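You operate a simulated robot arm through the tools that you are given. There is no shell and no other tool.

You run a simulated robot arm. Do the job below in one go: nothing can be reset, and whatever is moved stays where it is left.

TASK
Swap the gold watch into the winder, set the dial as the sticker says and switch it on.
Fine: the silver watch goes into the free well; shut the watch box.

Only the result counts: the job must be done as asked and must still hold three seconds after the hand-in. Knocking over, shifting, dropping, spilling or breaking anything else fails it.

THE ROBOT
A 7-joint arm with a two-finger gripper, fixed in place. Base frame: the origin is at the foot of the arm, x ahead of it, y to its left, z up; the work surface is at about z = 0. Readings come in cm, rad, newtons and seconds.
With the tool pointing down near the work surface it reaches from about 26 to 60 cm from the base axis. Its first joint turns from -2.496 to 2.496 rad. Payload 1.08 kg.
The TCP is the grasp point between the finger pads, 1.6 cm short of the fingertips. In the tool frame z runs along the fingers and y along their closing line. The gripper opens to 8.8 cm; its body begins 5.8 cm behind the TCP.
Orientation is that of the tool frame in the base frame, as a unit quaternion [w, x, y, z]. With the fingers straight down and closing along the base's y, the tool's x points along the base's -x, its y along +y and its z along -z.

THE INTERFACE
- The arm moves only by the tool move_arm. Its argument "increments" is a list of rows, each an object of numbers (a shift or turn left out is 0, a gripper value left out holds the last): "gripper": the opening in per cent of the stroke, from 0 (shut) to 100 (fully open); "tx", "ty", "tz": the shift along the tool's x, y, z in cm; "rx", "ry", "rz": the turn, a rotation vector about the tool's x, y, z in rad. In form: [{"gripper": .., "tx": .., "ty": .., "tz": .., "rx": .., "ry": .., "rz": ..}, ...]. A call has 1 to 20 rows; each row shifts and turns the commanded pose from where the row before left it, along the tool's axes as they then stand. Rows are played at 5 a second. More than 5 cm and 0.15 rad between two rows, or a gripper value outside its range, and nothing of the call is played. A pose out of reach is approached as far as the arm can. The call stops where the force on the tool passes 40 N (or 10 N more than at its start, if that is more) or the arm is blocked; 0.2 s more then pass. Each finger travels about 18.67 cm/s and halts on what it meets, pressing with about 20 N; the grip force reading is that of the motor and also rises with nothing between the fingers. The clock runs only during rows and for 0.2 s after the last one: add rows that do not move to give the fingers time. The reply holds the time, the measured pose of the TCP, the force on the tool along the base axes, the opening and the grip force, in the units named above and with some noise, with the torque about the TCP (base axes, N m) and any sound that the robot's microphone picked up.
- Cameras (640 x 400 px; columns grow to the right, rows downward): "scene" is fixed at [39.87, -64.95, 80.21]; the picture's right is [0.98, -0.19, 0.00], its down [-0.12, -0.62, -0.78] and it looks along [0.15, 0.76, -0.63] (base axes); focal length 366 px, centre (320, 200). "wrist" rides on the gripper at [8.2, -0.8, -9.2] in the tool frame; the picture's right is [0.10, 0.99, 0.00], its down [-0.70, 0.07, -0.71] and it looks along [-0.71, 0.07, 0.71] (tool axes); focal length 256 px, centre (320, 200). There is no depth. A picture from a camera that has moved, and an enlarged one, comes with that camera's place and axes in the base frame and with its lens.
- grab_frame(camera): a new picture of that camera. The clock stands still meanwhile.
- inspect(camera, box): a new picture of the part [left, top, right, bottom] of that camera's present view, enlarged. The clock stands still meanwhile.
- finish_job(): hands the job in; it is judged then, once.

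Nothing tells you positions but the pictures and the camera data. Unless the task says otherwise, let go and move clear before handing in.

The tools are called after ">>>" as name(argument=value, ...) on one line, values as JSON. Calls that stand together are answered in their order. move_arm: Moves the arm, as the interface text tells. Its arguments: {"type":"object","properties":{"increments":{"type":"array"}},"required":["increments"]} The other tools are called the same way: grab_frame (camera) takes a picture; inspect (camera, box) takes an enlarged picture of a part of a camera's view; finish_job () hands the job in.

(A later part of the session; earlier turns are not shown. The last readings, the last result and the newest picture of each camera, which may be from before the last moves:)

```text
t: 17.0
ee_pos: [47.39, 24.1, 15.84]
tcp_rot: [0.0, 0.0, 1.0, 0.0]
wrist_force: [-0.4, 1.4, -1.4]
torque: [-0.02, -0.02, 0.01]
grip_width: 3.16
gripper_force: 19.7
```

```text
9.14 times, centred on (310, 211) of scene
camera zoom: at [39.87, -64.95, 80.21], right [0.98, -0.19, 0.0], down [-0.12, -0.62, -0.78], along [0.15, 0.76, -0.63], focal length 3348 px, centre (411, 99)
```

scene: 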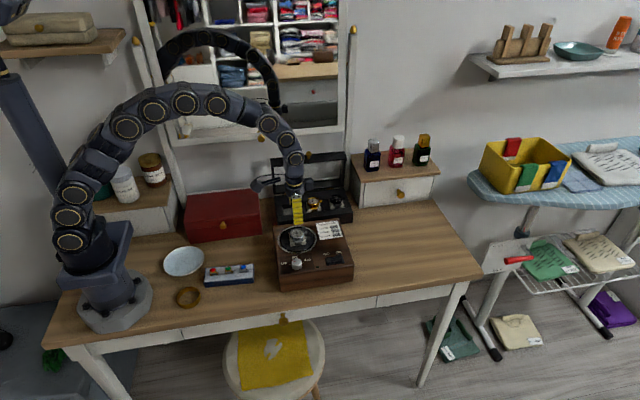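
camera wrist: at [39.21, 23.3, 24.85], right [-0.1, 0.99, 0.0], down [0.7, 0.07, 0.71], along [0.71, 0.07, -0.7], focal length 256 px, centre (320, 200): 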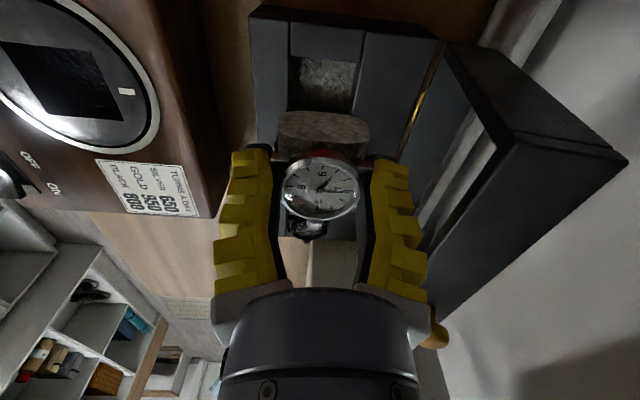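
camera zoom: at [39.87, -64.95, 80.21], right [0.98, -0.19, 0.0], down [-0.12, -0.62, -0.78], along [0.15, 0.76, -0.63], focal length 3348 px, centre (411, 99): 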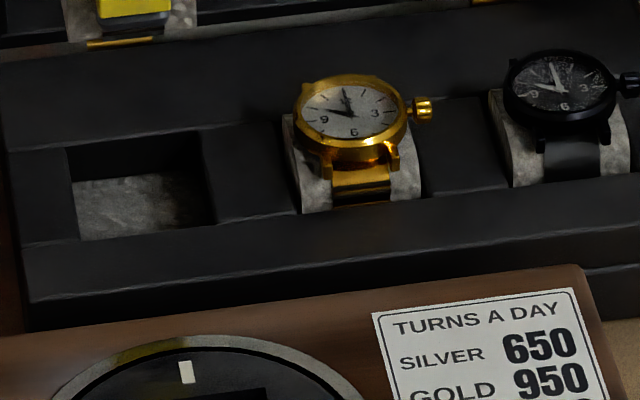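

>>> move_arm(increments=[{"tx": -0.1, "ty": 0.2, "tz": 2}, {"tz": 2}, {"tz": 2}, {"tz": 0.8}, {}, {}])

>>> inspect(camera="scene", box=[275, 185, 345, 230])

>>> grab_frame(camera="wrist")

>>> inspect(camera="wrist", box=[220, 60, 420, 250])

```text
t: 18.4
ee_pos: [47.45, 24.51, 9.05]
tcp_rot: [0.0, 0.001, 1.0, 0.0]
wrist_force: [0.5, 0.4, -0.8]
torque: [0.01, -0.02, -0.03]
grip_width: 3.14
gripper_force: 20.2
```

```text
8.89 times, centred on (310, 208) of scene
camera zoom: at [39.87, -64.95, 80.21], right [0.98, -0.19, 0.0], down [-0.12, -0.62, -0.78], along [0.15, 0.76, -0.63], focal length 3255 px, centre (409, 133)
```

zoom: 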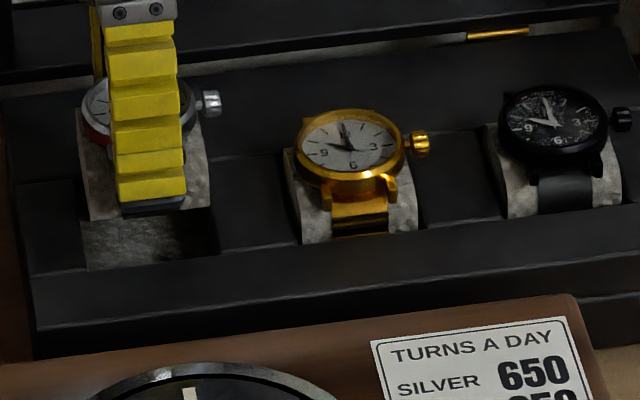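

```text
taken
camera wrist: at [39.34, 23.67, 18.19], right [-0.1, 0.99, 0.0], down [0.7, 0.07, 0.71], along [0.71, 0.07, -0.71], focal length 256 px, centre (320, 200)
```

wrist: 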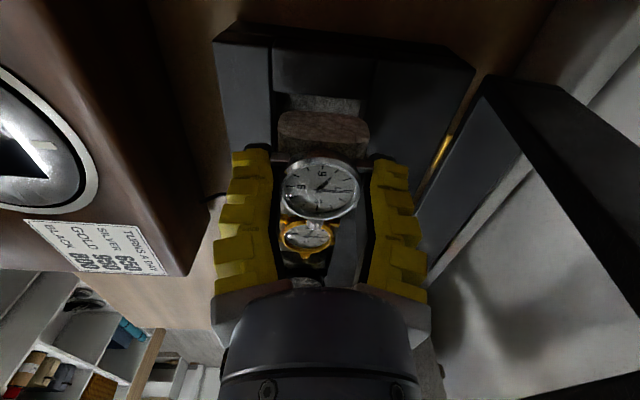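

```text
2.11 times, centred on (320, 155) of wrist
camera zoom: at [39.34, 23.67, 18.19], right [-0.1, 0.99, 0.0], down [0.7, 0.07, 0.71], along [0.71, 0.07, -0.71], focal length 539 px, centre (320, 295)
```

zoom: 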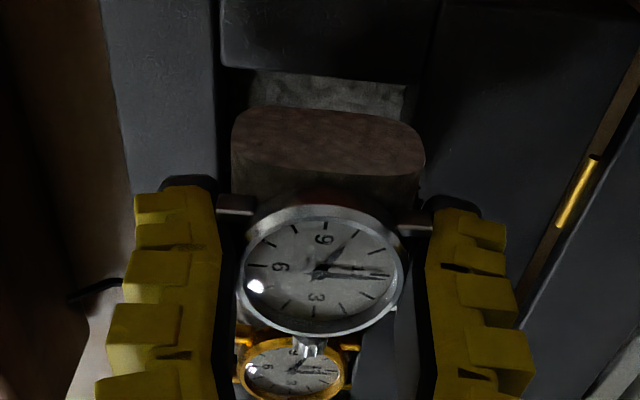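

>>> move_arm(increments=[{"ty": -0.15, "tz": 0.6}, {"tz": 0.4}, {}, {}])

```text
t: 19.4
ee_pos: [47.67, 24.46, 8.11]
tcp_rot: [0.001, 0.001, 1.0, 0.0]
wrist_force: [-0.1, 0.1, -1.5]
torque: [0.03, -0.01, 0.02]
grip_width: 3.1
gripper_force: 20.3
```

>>> move_arm(increments=[{"tx": 0.15, "ty": -0.1, "tz": 0.3}, {"tz": 0.2}, {}, {}])

>>> inspect(camera="scene", box=[280, 190, 330, 225])

```text
t: 20.4
ee_pos: [47.45, 24.31, 7.52]
tcp_rot: [0.0, 0.001, 1.0, 0.0]
wrist_force: [-1.6, -0.2, -2.0]
torque: [-0.02, 0.05, -0.01]
grip_width: 3.35
gripper_force: 20.0
```

```text
11.43 times, centred on (305, 208) of scene
camera zoom: at [39.87, -64.95, 80.21], right [0.98, -0.19, 0.0], down [-0.12, -0.62, -0.78], along [0.15, 0.76, -0.63], focal length 4185 px, centre (491, 114)
```

zoom: 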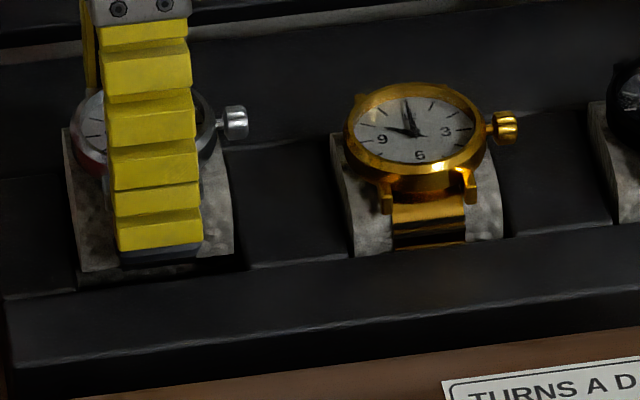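

>>> move_arm(increments=[{"tz": 0.3}, {"tz": 0.3}, {}, {}])

>>> inspect(camera="scene", box=[280, 190, 330, 225])

>>> inspect(camera="wrist", box=[220, 60, 420, 250])

```text
t: 21.4
ee_pos: [47.37, 24.21, 7.02]
tcp_rot: [0.001, 0.001, 1.0, -0.001]
wrist_force: [-0.5, -0.8, -1.0]
torque: [0.01, 0.0, 0.0]
grip_width: 3.09
gripper_force: 20.0
```

```text
11.43 times, centred on (305, 208) of scene
camera zoom: at [39.87, -64.95, 80.21], right [0.98, -0.19, 0.0], down [-0.12, -0.62, -0.78], along [0.15, 0.76, -0.63], focal length 4185 px, centre (491, 114)
```

zoom: 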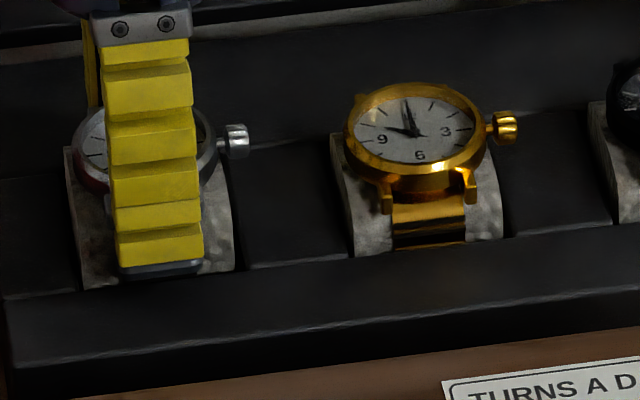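

```text
2.11 times, centred on (320, 155) of wrist
camera zoom: at [39.21, 23.44, 16.11], right [-0.1, 0.99, 0.0], down [0.7, 0.07, 0.71], along [0.71, 0.07, -0.7], focal length 539 px, centre (320, 295)
```

zoom: 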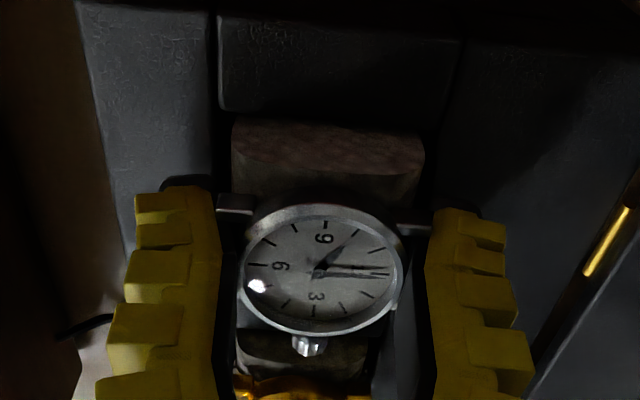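

>>> move_arm(increments=[{"tz": 0.2, "ty": 0.08, "tx": -0.08}, {"tz": 0.15}, {}, {}])

>>> move_arm(increments=[{"tz": 0.15}, {}, {}])

```text
t: 22.4
ee_pos: [47.48, 24.35, 6.66]
tcp_rot: [0.0, 0.0, 1.0, 0.0]
wrist_force: [0.5, 0.6, -0.5]
torque: [0.03, -0.01, 0.02]
grip_width: 3.51
gripper_force: 19.6
```

```text
t: 23.2
ee_pos: [47.37, 24.5, 6.56]
tcp_rot: [0.0, 0.001, 1.0, 0.0]
wrist_force: [-0.7, 0.8, 2.3]
torque: [-0.06, 0.02, -0.03]
grip_width: 3.46
gripper_force: 19.2
```

>>> inspect(camera="scene", box=[280, 190, 330, 225])

>>> inspect(camera="wrist", box=[220, 60, 420, 250])

```text
11.43 times, centred on (305, 208) of scene
camera zoom: at [39.87, -64.95, 80.21], right [0.98, -0.19, 0.0], down [-0.12, -0.62, -0.78], along [0.15, 0.76, -0.63], focal length 4185 px, centre (491, 114)
```

zoom: 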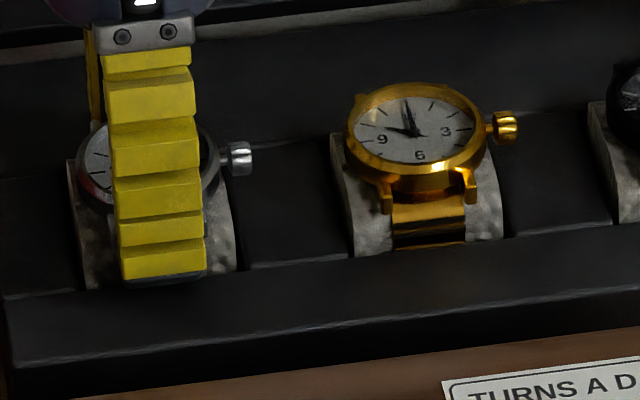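

```text
2.11 times, centred on (320, 155) of wrist
camera zoom: at [39.26, 23.54, 15.68], right [-0.1, 0.99, 0.0], down [0.7, 0.07, 0.71], along [0.71, 0.07, -0.7], focal length 539 px, centre (320, 295)
```

zoom: 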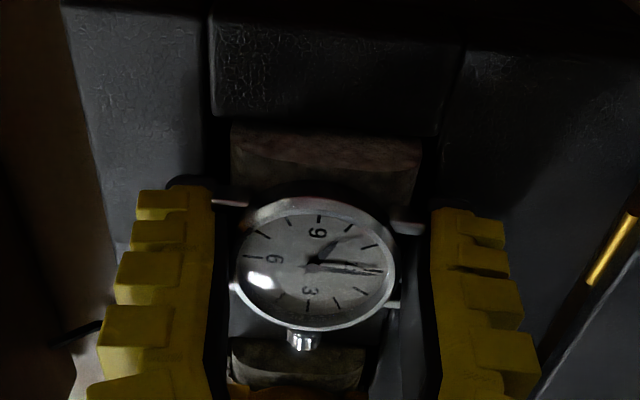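

The silver watch now sits at the same height over the rail as the gold one, with light floor contact. I'll release it with a limited opening to stay clear of the lid, then rise straight up.

>>> move_arm(increments=[{"gripper": 45}, {"gripper": 52}, {"gripper": 60}, {"gripper": 66}, {}, {}])

>>> inspect(camera="wrist", box=[200, 60, 440, 260])

>>> inspect(camera="scene", box=[280, 190, 330, 225])

```text
t: 24.6
ee_pos: [47.37, 24.39, 6.56]
tcp_rot: [-0.001, 0.001, 1.0, 0.0]
wrist_force: [1.1, -0.4, 0.5]
torque: [0.01, 0.0, 0.03]
grip_width: 6.2
gripper_force: 2.6
```

```text
2.00 times, centred on (320, 160) of wrist
camera zoom: at [39.25, 23.53, 15.67], right [-0.1, 0.99, 0.0], down [0.7, 0.07, 0.71], along [0.71, 0.07, -0.71], focal length 512 px, centre (320, 280)
```

zoom: 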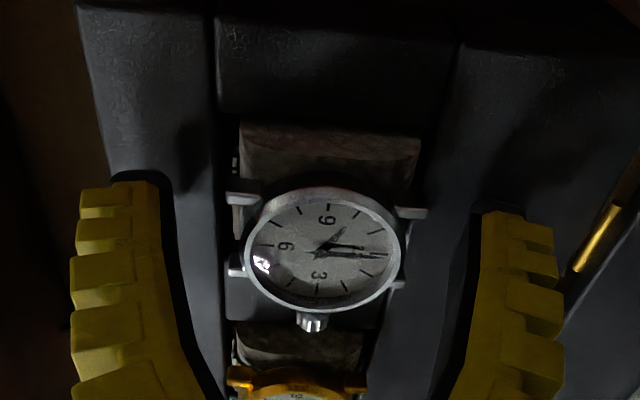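

```text
11.43 times, centred on (305, 208) of scene
camera zoom: at [39.87, -64.95, 80.21], right [0.98, -0.19, 0.0], down [-0.12, -0.62, -0.78], along [0.15, 0.76, -0.63], focal length 4185 px, centre (491, 114)
```

zoom: 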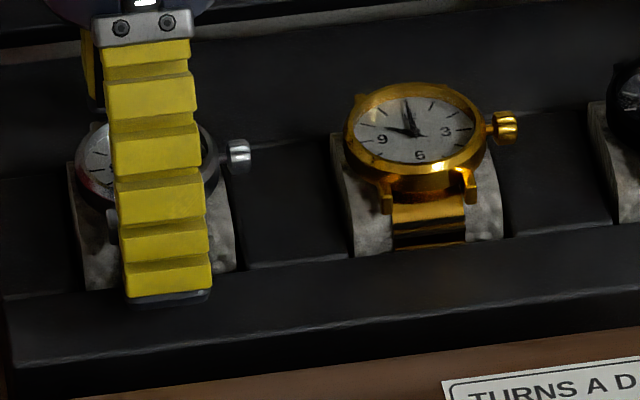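

>>> move_arm(increments=[{"tz": -1.5}, {"tz": -2.5}, {"tz": -2.5}, {}, {}])

>>> inspect(camera="scene", box=[275, 180, 355, 230])

>>> grab_frame(camera="wrist")

```text
t: 25.8
ee_pos: [47.39, 24.46, 12.91]
tcp_rot: [0.0, 0.0, 1.0, 0.0]
wrist_force: [0.1, -0.1, 0.6]
torque: [0.01, 0.02, 0.0]
grip_width: 6.23
gripper_force: 2.8
```

```text
8.00 times, centred on (315, 205) of scene
camera zoom: at [39.87, -64.95, 80.21], right [0.98, -0.19, 0.0], down [-0.12, -0.62, -0.78], along [0.15, 0.76, -0.63], focal length 2929 px, centre (360, 160)
```

zoom: 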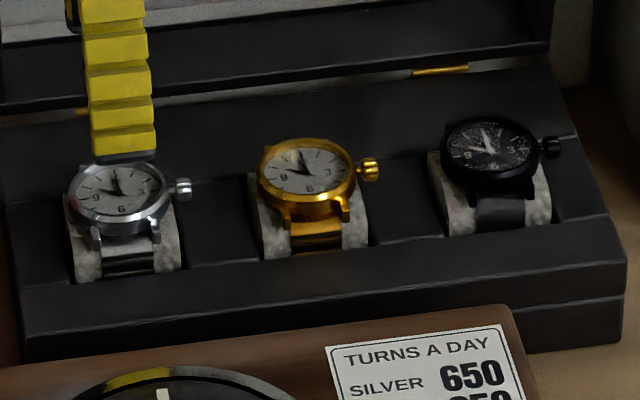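

```text
taken
camera wrist: at [39.24, 23.64, 22.09], right [-0.1, 0.99, 0.0], down [0.7, 0.07, 0.71], along [0.7, 0.07, -0.71], focal length 256 px, centre (320, 200)
```

wrist: 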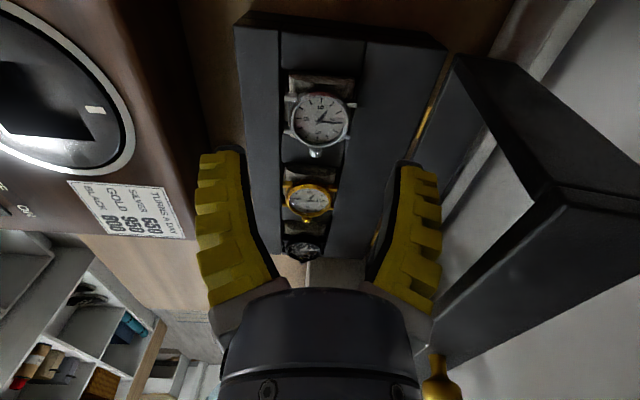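

>>> inspect(camera="wrist", box=[250, 50, 400, 270])

```text
1.82 times, centred on (325, 160) of wrist
camera zoom: at [39.24, 23.64, 22.09], right [-0.1, 0.99, 0.0], down [0.7, 0.07, 0.71], along [0.7, 0.07, -0.71], focal length 465 px, centre (311, 273)
```

zoom: 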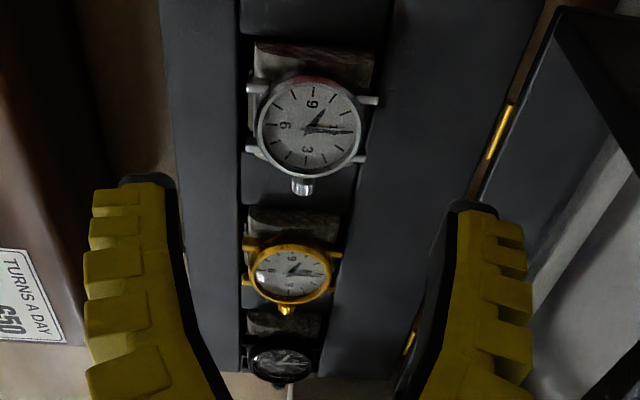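

>>> move_arm(increments=[{"tx": -2.5, "ty": -0.1}, {"tx": -2.5}, {"tx": -2.5}, {}, {}])

>>> grab_frame(camera="wrist")

>>> inspect(camera="wrist", box=[230, 60, 410, 240])

>>> grab_frame(camera="scene")

```text
t: 27.0
ee_pos: [54.87, 24.4, 12.98]
tcp_rot: [0.0, 0.0, 1.0, 0.0]
wrist_force: [-0.5, -0.2, 0.5]
torque: [-0.01, 0.01, -0.01]
grip_width: 6.21
gripper_force: 2.5
```

```text
taken
camera wrist: at [46.73, 23.5, 22.02], right [-0.1, 0.99, 0.0], down [0.7, 0.07, 0.71], along [0.71, 0.07, -0.71], focal length 256 px, centre (320, 200)
```

wrist: 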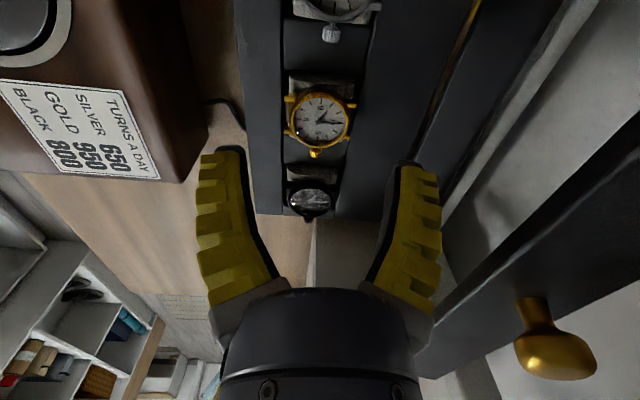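

```text
2.22 times, centred on (320, 150) of wrist
camera zoom: at [46.73, 23.5, 22.02], right [-0.1, 0.99, 0.0], down [0.7, 0.07, 0.71], along [0.71, 0.07, -0.71], focal length 569 px, centre (320, 311)
```

zoom: 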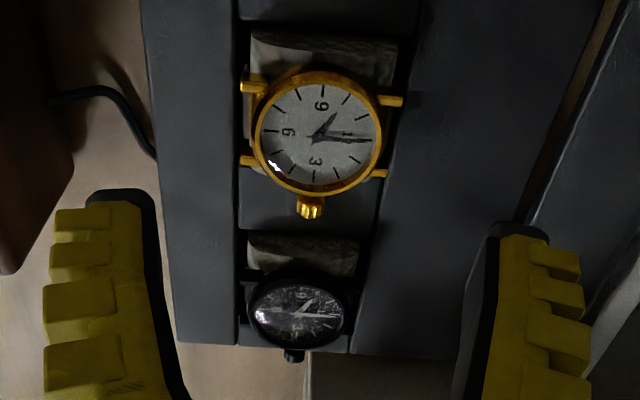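

```text
taken
```

scene: 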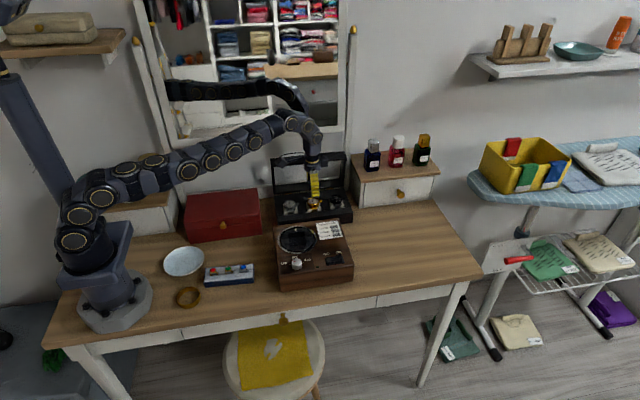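

The gold watch centre works out to about (54.95, 24.3), with its lugs at y≈21.9 and 26.7. I'll descend around it the same way and check reach as I go.

>>> move_arm(increments=[{"tx": -0.05, "ty": -0.1, "tz": 2}, {"tz": 2}, {"tz": 1}, {}, {}])

>>> inspect(camera="wrist", box=[200, 80, 440, 260])

>>> inspect(camera="scene", box=[275, 180, 355, 230])

```text
t: 28.2
ee_pos: [55.03, 24.21, 7.84]
tcp_rot: [0.0, 0.001, 1.0, 0.0]
wrist_force: [-1.1, 0.0, -0.2]
torque: [-0.01, -0.01, -0.03]
grip_width: 6.2
gripper_force: 3.3
```

```text
2.22 times, centred on (320, 170) of wrist
camera zoom: at [46.77, 23.37, 17.02], right [-0.1, 0.99, 0.0], down [0.7, 0.07, 0.71], along [0.71, 0.07, -0.7], focal length 569 px, centre (320, 267)
```

zoom: 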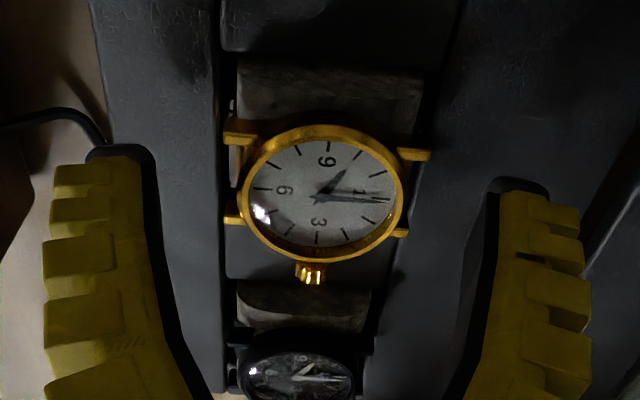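

```text
8.00 times, centred on (315, 205) of scene
camera zoom: at [39.87, -64.95, 80.21], right [0.98, -0.19, 0.0], down [-0.12, -0.62, -0.78], along [0.15, 0.76, -0.63], focal length 2929 px, centre (360, 160)
```

zoom: 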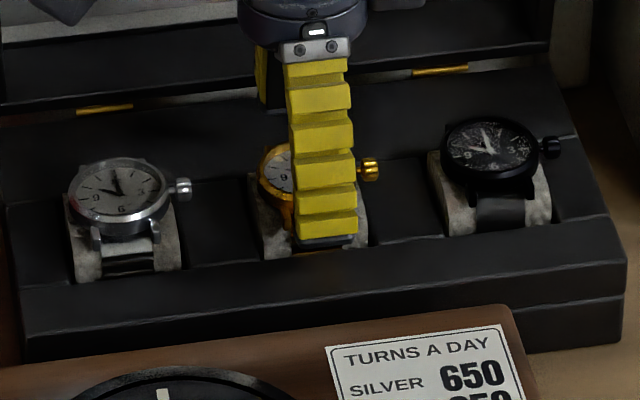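

>>> move_arm(increments=[{"tz": 0.6, "ty": 0.05}, {"tz": 0.6}, {}, {}])

```text
t: 29.2
ee_pos: [55.15, 24.24, 6.73]
tcp_rot: [0.0, 0.0, 1.0, 0.0]
wrist_force: [0.2, 1.0, -0.5]
torque: [-0.03, 0.0, 0.01]
grip_width: 6.2
gripper_force: 2.8
```

>>> move_arm(increments=[{"tx": 0.15, "tz": 0.12}, {}, {}])

>>> inspect(camera="wrist", box=[200, 80, 440, 260])

```text
t: 30.0
ee_pos: [54.88, 24.24, 6.57]
tcp_rot: [0.0, 0.0, 1.0, 0.0]
wrist_force: [-1.3, -1.1, 0.0]
torque: [0.01, -0.01, 0.04]
grip_width: 6.23
gripper_force: 3.0
```

```text
2.22 times, centred on (320, 170) of wrist
camera zoom: at [46.72, 23.34, 15.71], right [-0.1, 0.99, 0.0], down [0.7, 0.07, 0.71], along [0.71, 0.07, -0.7], focal length 569 px, centre (320, 267)
```

zoom: 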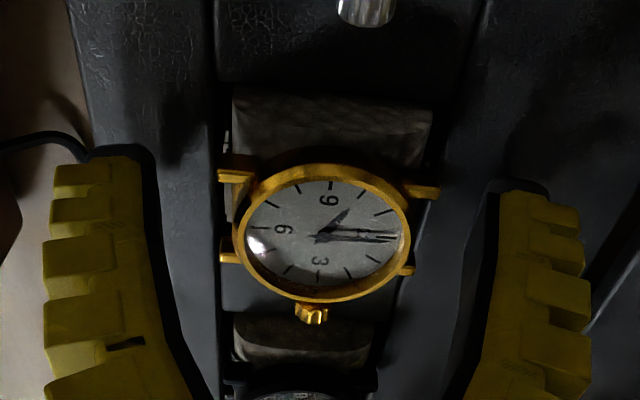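

>>> move_arm(increments=[{"gripper": 58}, {"gripper": 50}, {"gripper": 43}, {}, {}])

>>> inspect(camera="wrist", box=[200, 80, 440, 260])

```text
t: 31.2
ee_pos: [54.93, 24.3, 6.61]
tcp_rot: [0.0, 0.0, 1.0, 0.0]
wrist_force: [-0.8, -0.3, -0.4]
torque: [0.02, -0.01, 0.04]
grip_width: 4.26
gripper_force: 3.7
```

```text
2.22 times, centred on (320, 170) of wrist
camera zoom: at [46.72, 23.34, 15.7], right [-0.1, 0.99, 0.0], down [0.7, 0.07, 0.71], along [0.71, 0.07, -0.71], focal length 569 px, centre (320, 267)
```

zoom: 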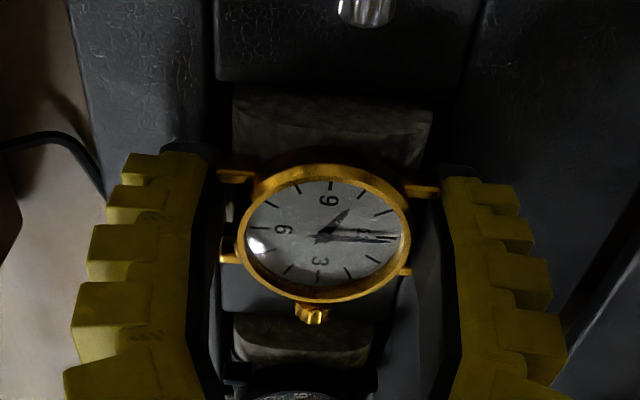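

>>> move_arm(increments=[{"gripper": 40}, {"gripper": 37}, {"gripper": 34}, {}, {}])

>>> inspect(camera="wrist", box=[200, 80, 440, 260])

```text
t: 32.4
ee_pos: [54.9, 24.24, 6.57]
tcp_rot: [0.001, 0.0, 1.0, 0.002]
wrist_force: [0.8, 1.1, 10.4]
torque: [0.12, -0.04, -0.02]
grip_width: 3.49
gripper_force: 17.4
```

```text
2.22 times, centred on (320, 170) of wrist
camera zoom: at [46.75, 23.36, 15.74], right [-0.1, 0.99, 0.0], down [0.7, 0.07, 0.71], along [0.71, 0.07, -0.7], focal length 569 px, centre (320, 267)
```

zoom: 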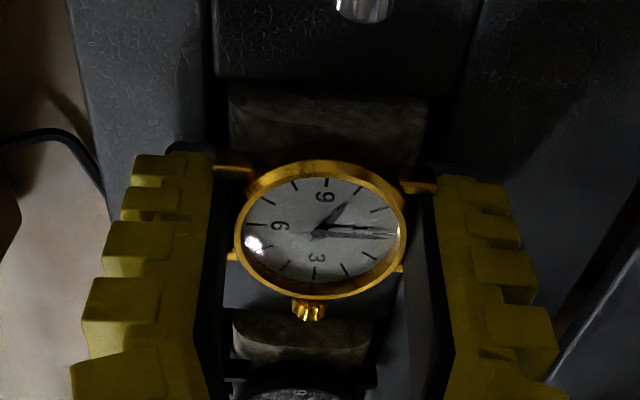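

>>> move_arm(increments=[{"gripper": 32, "tz": -0.15}, {"tz": -0.1}, {"tz": -0.3}, {"tz": -0.5}, {}, {}])

>>> inspect(camera="wrist", box=[200, 80, 440, 260])

>>> inspect(camera="scene", box=[275, 180, 355, 230])

```text
t: 33.8
ee_pos: [54.87, 24.16, 7.72]
tcp_rot: [0.0, 0.0, 1.0, 0.0]
wrist_force: [0.0, 1.4, -1.8]
torque: [0.01, 0.0, -0.02]
grip_width: 2.96
gripper_force: 20.0
```

```text
2.22 times, centred on (320, 170) of wrist
camera zoom: at [46.67, 23.33, 16.85], right [-0.1, 0.99, 0.0], down [0.7, 0.07, 0.71], along [0.71, 0.07, -0.71], focal length 569 px, centre (320, 267)
```

zoom: 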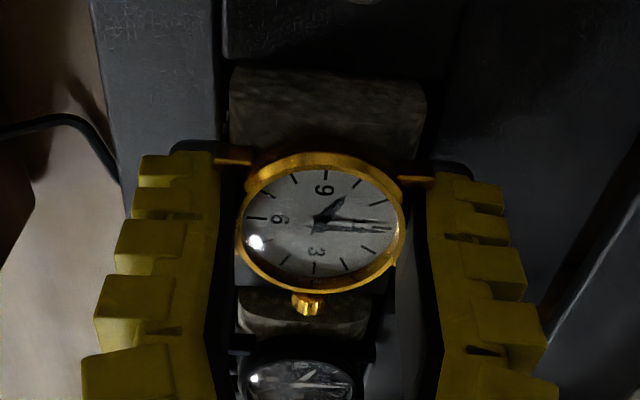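

```text
8.00 times, centred on (315, 205) of scene
camera zoom: at [39.87, -64.95, 80.21], right [0.98, -0.19, 0.0], down [-0.12, -0.62, -0.78], along [0.15, 0.76, -0.63], focal length 2929 px, centre (360, 160)
```

zoom: 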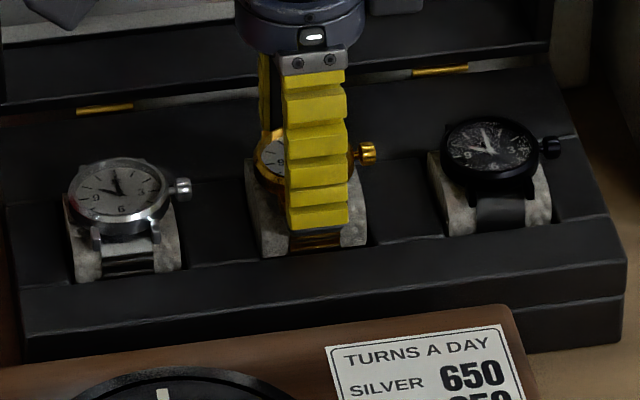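

The gold watch is lifting cleanly. I'll raise it clear and look at the empty recess and how the watch hangs in the grip.

>>> move_arm(increments=[{"tz": -1.5}, {"tz": -3}, {"tz": -3}, {"tz": -3}, {"tz": -2, "tx": 1, "ty": -1}, {"tx": 2, "ty": -3.5}, {"tx": 2, "ty": -3.5}, {"tx": 2, "ty": -3.5}, {"tx": 0.4, "ty": -3.5}, {"ty": -1.7}, {}, {}])

>>> grab_frame(camera="wrist")

>>> inspect(camera="wrist", box=[220, 0, 420, 250])

>>> inspect(camera="scene", box=[270, 175, 350, 265])

```text
t: 36.4
ee_pos: [47.24, 7.34, 20.4]
tcp_rot: [0.0, 0.0, 1.0, 0.0]
wrist_force: [-0.4, -0.1, -1.3]
torque: [-0.02, 0.0, -0.01]
grip_width: 3.0
gripper_force: 19.9
```

```text
taken
camera wrist: at [39.11, 6.46, 29.56], right [-0.1, 0.99, 0.0], down [0.7, 0.07, 0.71], along [0.71, 0.07, -0.7], focal length 256 px, centre (320, 200)
```

wrist: 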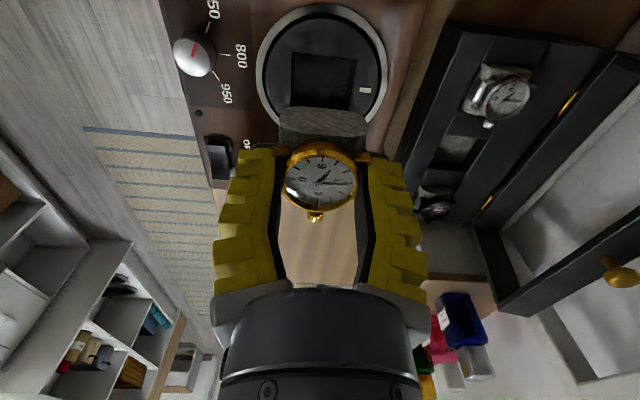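

```text
1.60 times, centred on (320, 125) of wrist
camera zoom: at [39.11, 6.46, 29.56], right [-0.1, 0.99, 0.0], down [0.7, 0.07, 0.71], along [0.71, 0.07, -0.7], focal length 410 px, centre (320, 320)
```

zoom: 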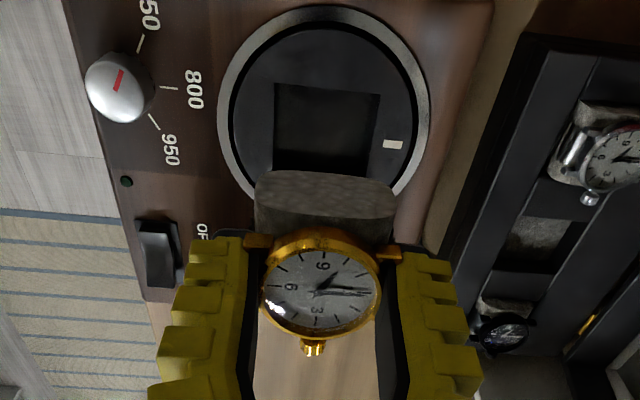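

```text
4.44 times, centred on (310, 220) of scene
camera zoom: at [39.87, -64.95, 80.21], right [0.98, -0.19, 0.0], down [-0.12, -0.62, -0.78], along [0.15, 0.76, -0.63], focal length 1627 px, centre (364, 111)
```

zoom: 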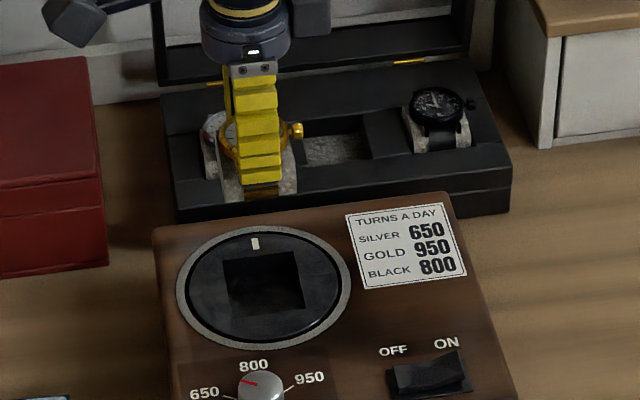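

>>> inspect(camera="wrist", box=[260, 20, 380, 120])

>>> inspect(camera="scene", box=[278, 222, 328, 257])

>>> inspect(camera="scene", box=[285, 185, 335, 222])

>>> inspect(camera="wrist", box=[255, 95, 385, 240])

```text
4.00 times, centred on (320, 70) of wrist
camera zoom: at [39.11, 6.46, 29.56], right [-0.1, 0.99, 0.0], down [0.7, 0.07, 0.71], along [0.71, 0.07, -0.7], focal length 1024 px, centre (320, 720)
```

zoom: 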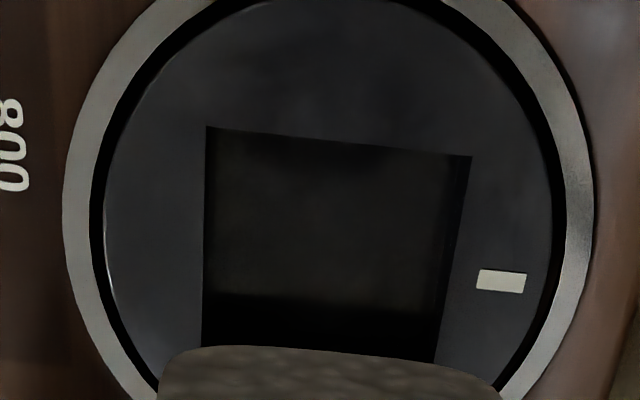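

```text
11.43 times, centred on (303, 240) of scene
camera zoom: at [39.87, -64.95, 80.21], right [0.98, -0.19, 0.0], down [-0.12, -0.62, -0.78], along [0.15, 0.76, -0.63], focal length 4185 px, centre (514, -251)
```

zoom: 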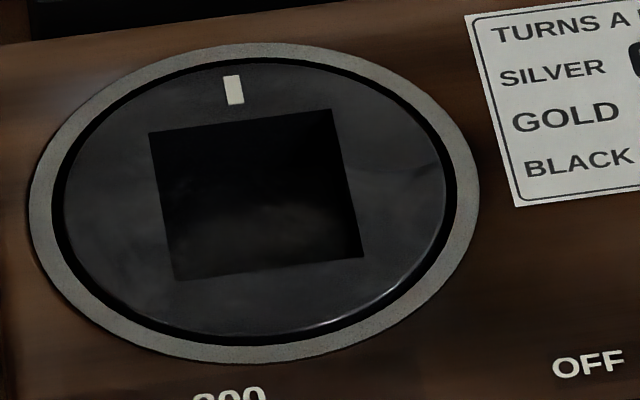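

```text
10.81 times, centred on (310, 204) of scene
camera zoom: at [39.87, -64.95, 80.21], right [0.98, -0.19, 0.0], down [-0.12, -0.62, -0.78], along [0.15, 0.76, -0.63], focal length 3959 px, centre (428, 162)
```

zoom: 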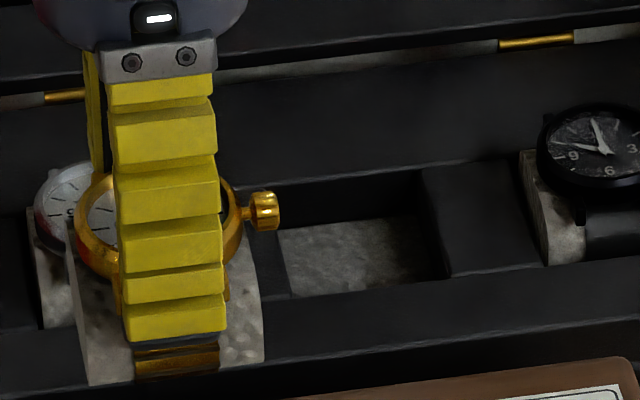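

```text
2.76 times, centred on (320, 168) of wrist
camera zoom: at [39.11, 6.46, 29.56], right [-0.1, 0.99, 0.0], down [0.7, 0.07, 0.71], along [0.71, 0.07, -0.7], focal length 706 px, centre (320, 290)
```

zoom: 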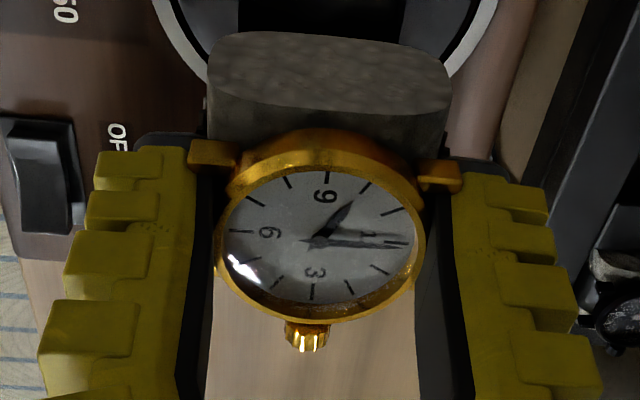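

>>> move_arm(increments=[{"tx": -0.26, "ty": 0.18, "tz": 2}, {"tz": 2}, {"tz": 2}, {"tz": 1.2}, {}, {}])

>>> inspect(camera="wrist", box=[220, 30, 420, 250])

>>> inspect(camera="scene", box=[275, 210, 335, 260])

```text
t: 37.8
ee_pos: [47.54, 7.65, 12.92]
tcp_rot: [0.0, 0.001, 1.0, 0.0]
wrist_force: [1.0, -0.2, -1.6]
torque: [-0.01, -0.01, -0.01]
grip_width: 3.04
gripper_force: 19.9
```

```text
1.82 times, centred on (320, 140) of wrist
camera zoom: at [39.39, 6.84, 22.08], right [-0.1, 0.99, 0.0], down [0.7, 0.07, 0.71], along [0.71, 0.07, -0.71], focal length 465 px, centre (320, 309)
```

zoom: 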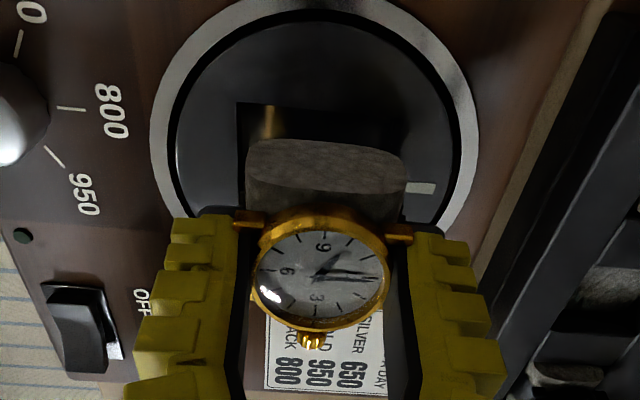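

```text
8.00 times, centred on (305, 235) of scene
camera zoom: at [39.87, -64.95, 80.21], right [0.98, -0.19, 0.0], down [-0.12, -0.62, -0.78], along [0.15, 0.76, -0.63], focal length 2929 px, centre (440, -80)
```

zoom: 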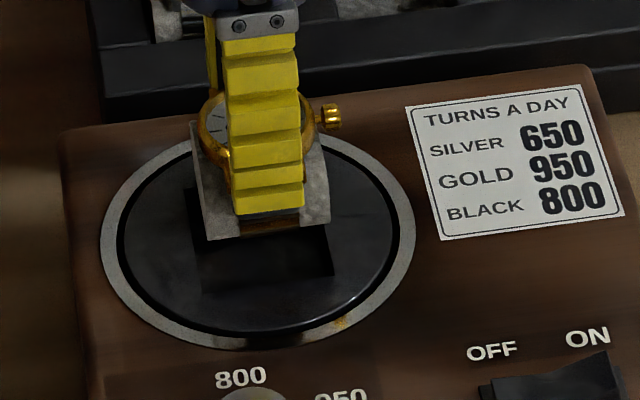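

>>> move_arm(increments=[{"ty": -0.1, "tz": 0.8}, {"tz": 0.7}, {}, {}])

>>> inspect(camera="wrist", box=[220, 60, 420, 230])

>>> inspect(camera="scene", box=[280, 218, 330, 255])

```text
t: 38.8
ee_pos: [47.63, 7.48, 11.51]
tcp_rot: [-0.001, 0.001, 1.0, 0.0]
wrist_force: [-0.4, 0.3, -1.0]
torque: [-0.01, 0.0, -0.01]
grip_width: 3.03
gripper_force: 20.1
```

```text
2.35 times, centred on (320, 145) of wrist
camera zoom: at [39.39, 6.71, 20.64], right [-0.1, 0.99, 0.0], down [0.7, 0.07, 0.71], along [0.71, 0.07, -0.71], focal length 602 px, centre (320, 329)
```

zoom: 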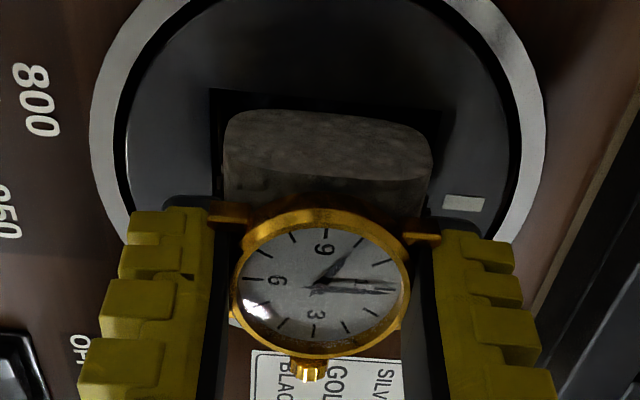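

```text
10.81 times, centred on (305, 236) of scene
camera zoom: at [39.87, -64.95, 80.21], right [0.98, -0.19, 0.0], down [-0.12, -0.62, -0.78], along [0.15, 0.76, -0.63], focal length 3959 px, centre (482, -195)
```

zoom: 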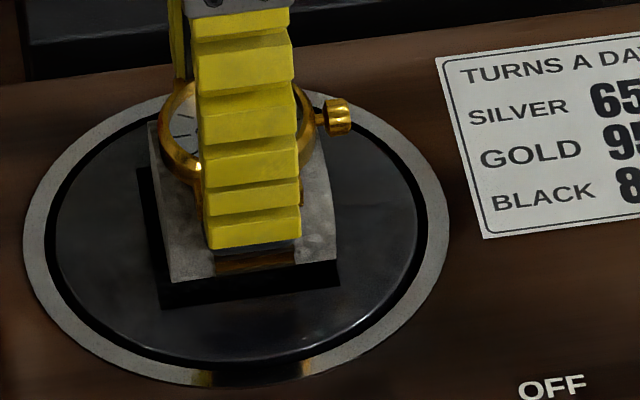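

>>> move_arm(increments=[{"tx": 0.1, "tz": 0.3}, {}, {}])

>>> inspect(camera="wrist", box=[250, 80, 390, 180])

>>> inspect(camera="scene", box=[290, 230, 320, 250])

```text
t: 39.6
ee_pos: [47.57, 7.56, 11.13]
tcp_rot: [0.0, 0.001, 1.0, 0.0]
wrist_force: [0.4, 0.4, -1.7]
torque: [0.01, 0.01, 0.0]
grip_width: 3.03
gripper_force: 19.8
```

```text
4.00 times, centred on (320, 130) of wrist
camera zoom: at [39.3, 6.75, 20.3], right [-0.1, 0.99, 0.0], down [0.7, 0.07, 0.71], along [0.71, 0.07, -0.71], focal length 1024 px, centre (320, 480)
```

zoom: 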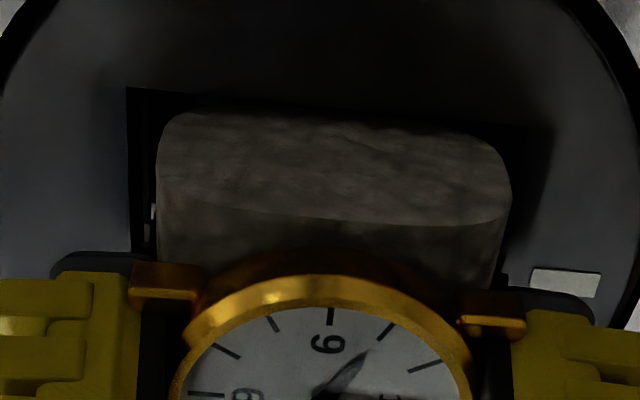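

```text
16.00 times, centred on (305, 240) of scene
camera zoom: at [39.87, -64.95, 80.21], right [0.98, -0.19, 0.0], down [-0.12, -0.62, -0.78], along [0.15, 0.76, -0.63], focal length 5859 px, centre (560, -440)
```

zoom: 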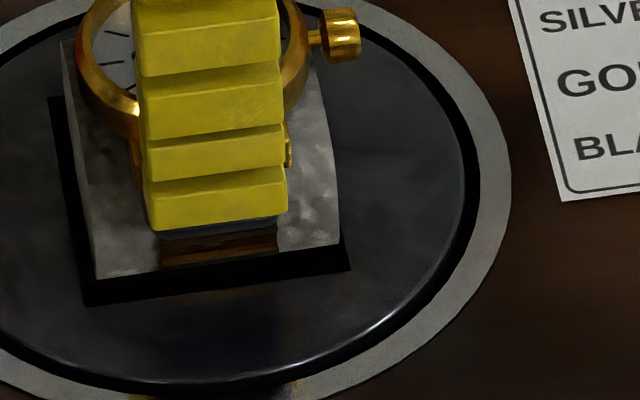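

>>> move_arm(increments=[{"tx": 0.03, "ty": -0.05, "tz": 0.2}, {"tz": 0.15}, {}, {}])

>>> inspect(camera="wrist", box=[250, 80, 390, 180])

>>> inspect(camera="scene", box=[290, 230, 320, 250])

```text
t: 40.6
ee_pos: [47.38, 7.65, 10.79]
tcp_rot: [0.001, 0.0, 1.0, 0.0]
wrist_force: [-0.7, 0.3, -2.0]
torque: [-0.04, -0.04, 0.0]
grip_width: 3.04
gripper_force: 20.3
```

```text
4.00 times, centred on (320, 130) of wrist
camera zoom: at [39.29, 6.77, 20.0], right [-0.1, 0.99, 0.0], down [0.7, 0.07, 0.71], along [0.71, 0.07, -0.71], focal length 1024 px, centre (320, 480)
```

zoom: 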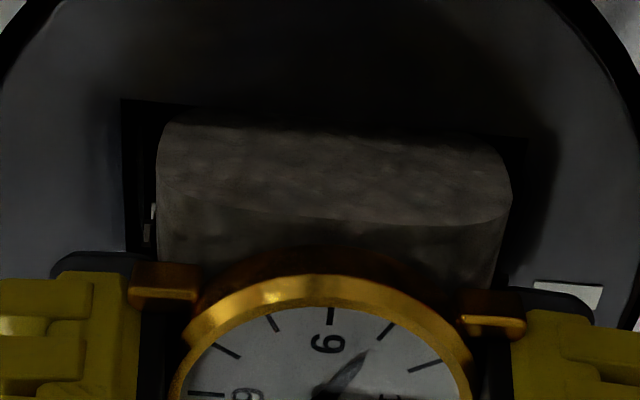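

```text
16.00 times, centred on (305, 240) of scene
camera zoom: at [39.87, -64.95, 80.21], right [0.98, -0.19, 0.0], down [-0.12, -0.62, -0.78], along [0.15, 0.76, -0.63], focal length 5859 px, centre (560, -440)
```

zoom: 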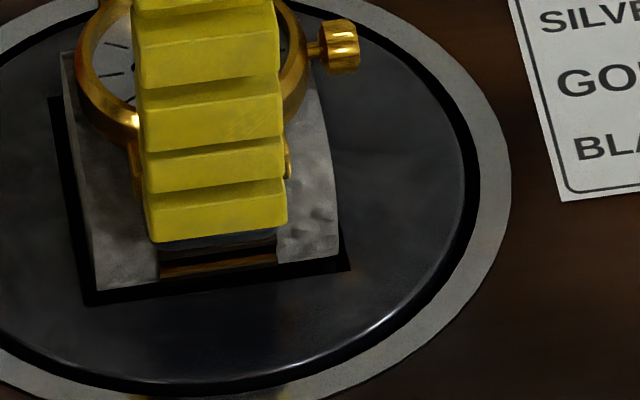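

>>> move_arm(increments=[{"tz": 0.2}, {"tz": 0.2}, {}, {}])

>>> inspect(camera="scene", box=[290, 230, 320, 250])

```text
t: 41.6
ee_pos: [47.56, 7.4, 10.53]
tcp_rot: [0.001, 0.0, 1.0, 0.0]
wrist_force: [1.3, -0.4, -1.7]
torque: [0.05, 0.0, 0.0]
grip_width: 3.03
gripper_force: 20.4
```

```text
16.00 times, centred on (305, 240) of scene
camera zoom: at [39.87, -64.95, 80.21], right [0.98, -0.19, 0.0], down [-0.12, -0.62, -0.78], along [0.15, 0.76, -0.63], focal length 5859 px, centre (560, -440)
```

zoom: 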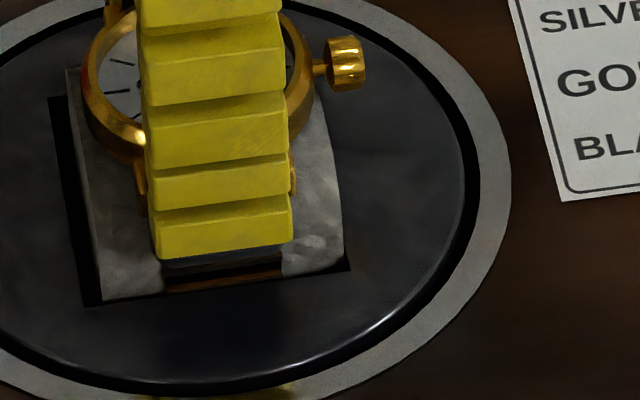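

>>> move_arm(increments=[{"tx": 0.06, "tz": 0.2}, {"tz": 0.1}, {}, {}])

>>> inspect(camera="scene", box=[290, 228, 320, 248])

>>> inspect(camera="wrist", box=[220, 80, 420, 240])

```text
t: 42.6
ee_pos: [47.51, 7.51, 10.27]
tcp_rot: [0.0, 0.0, 1.0, 0.0]
wrist_force: [-2.7, 0.5, 3.9]
torque: [-0.04, 0.23, -0.02]
grip_width: 3.05
gripper_force: 19.9
```

```text
16.00 times, centred on (305, 238) of scene
camera zoom: at [39.87, -64.95, 80.21], right [0.98, -0.19, 0.0], down [-0.12, -0.62, -0.78], along [0.15, 0.76, -0.63], focal length 5859 px, centre (560, -408)
```

zoom: 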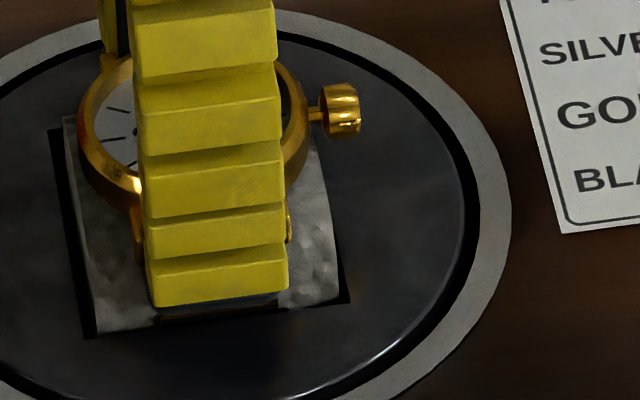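

```text
2.50 times, centred on (320, 160) of wrist
camera zoom: at [39.28, 6.7, 19.29], right [-0.1, 0.99, 0.0], down [0.7, 0.07, 0.71], along [0.71, 0.07, -0.71], focal length 640 px, centre (320, 300)
```

zoom: 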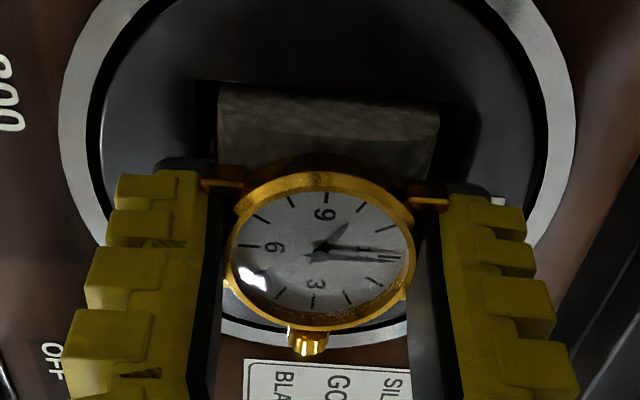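

>>> move_arm(increments=[{"tz": 0.12}, {}, {}])

>>> inspect(camera="scene", box=[285, 222, 330, 252])

```text
t: 43.4
ee_pos: [47.63, 7.6, 10.05]
tcp_rot: [0.002, 0.0, 1.0, 0.0]
wrist_force: [-0.5, 3.0, 18.1]
torque: [0.04, 0.12, 0.03]
grip_width: 3.14
gripper_force: 20.3
```

```text
13.33 times, centred on (308, 237) of scene
camera zoom: at [39.87, -64.95, 80.21], right [0.98, -0.19, 0.0], down [-0.12, -0.62, -0.78], along [0.15, 0.76, -0.63], focal length 4882 px, centre (487, -293)
```

zoom: 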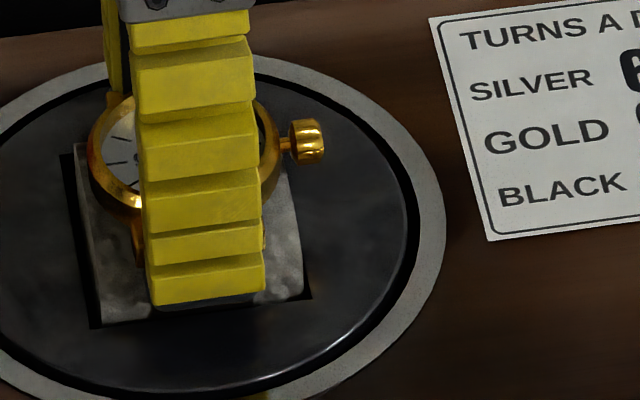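

The cushion is on the recess floor, with firm contact at TCP z≈10.05. I'll ease off the pressure and then release.

>>> move_arm(increments=[{"tz": -0.1}, {}, {"gripper": 40}, {"gripper": 46}, {"gripper": 54}, {"gripper": 62}, {"gripper": 70}, {}, {}])

>>> inspect(camera="scene", box=[285, 222, 330, 252])

>>> inspect(camera="wrist", box=[200, 80, 440, 260])

```text
t: 45.4
ee_pos: [47.47, 7.52, 10.03]
tcp_rot: [0.0, 0.0, 1.0, 0.0]
wrist_force: [0.4, 0.4, -0.8]
torque: [0.03, -0.01, 0.0]
grip_width: 6.53
gripper_force: 2.3
```

```text
13.33 times, centred on (308, 237) of scene
camera zoom: at [39.87, -64.95, 80.21], right [0.98, -0.19, 0.0], down [-0.12, -0.62, -0.78], along [0.15, 0.76, -0.63], focal length 4882 px, centre (487, -293)
```

zoom: 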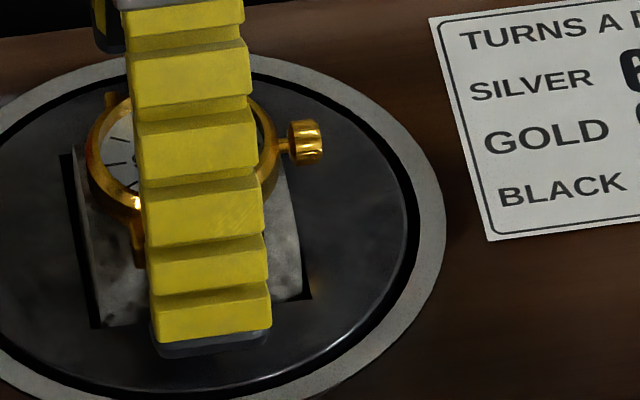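

```text
2.22 times, centred on (320, 170) of wrist
camera zoom: at [39.26, 6.72, 19.21], right [-0.1, 0.99, 0.0], down [0.7, 0.07, 0.71], along [0.71, 0.07, -0.7], focal length 569 px, centre (320, 267)
```

zoom: 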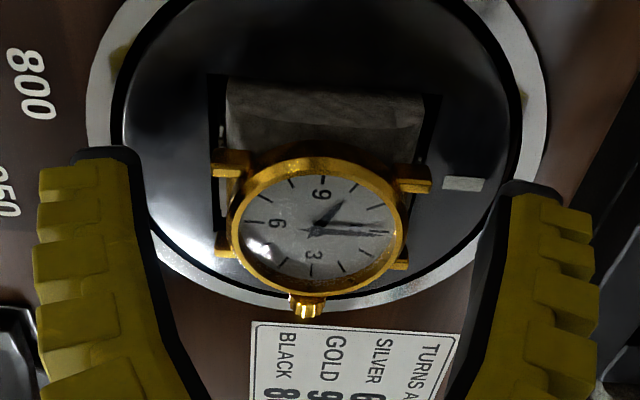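

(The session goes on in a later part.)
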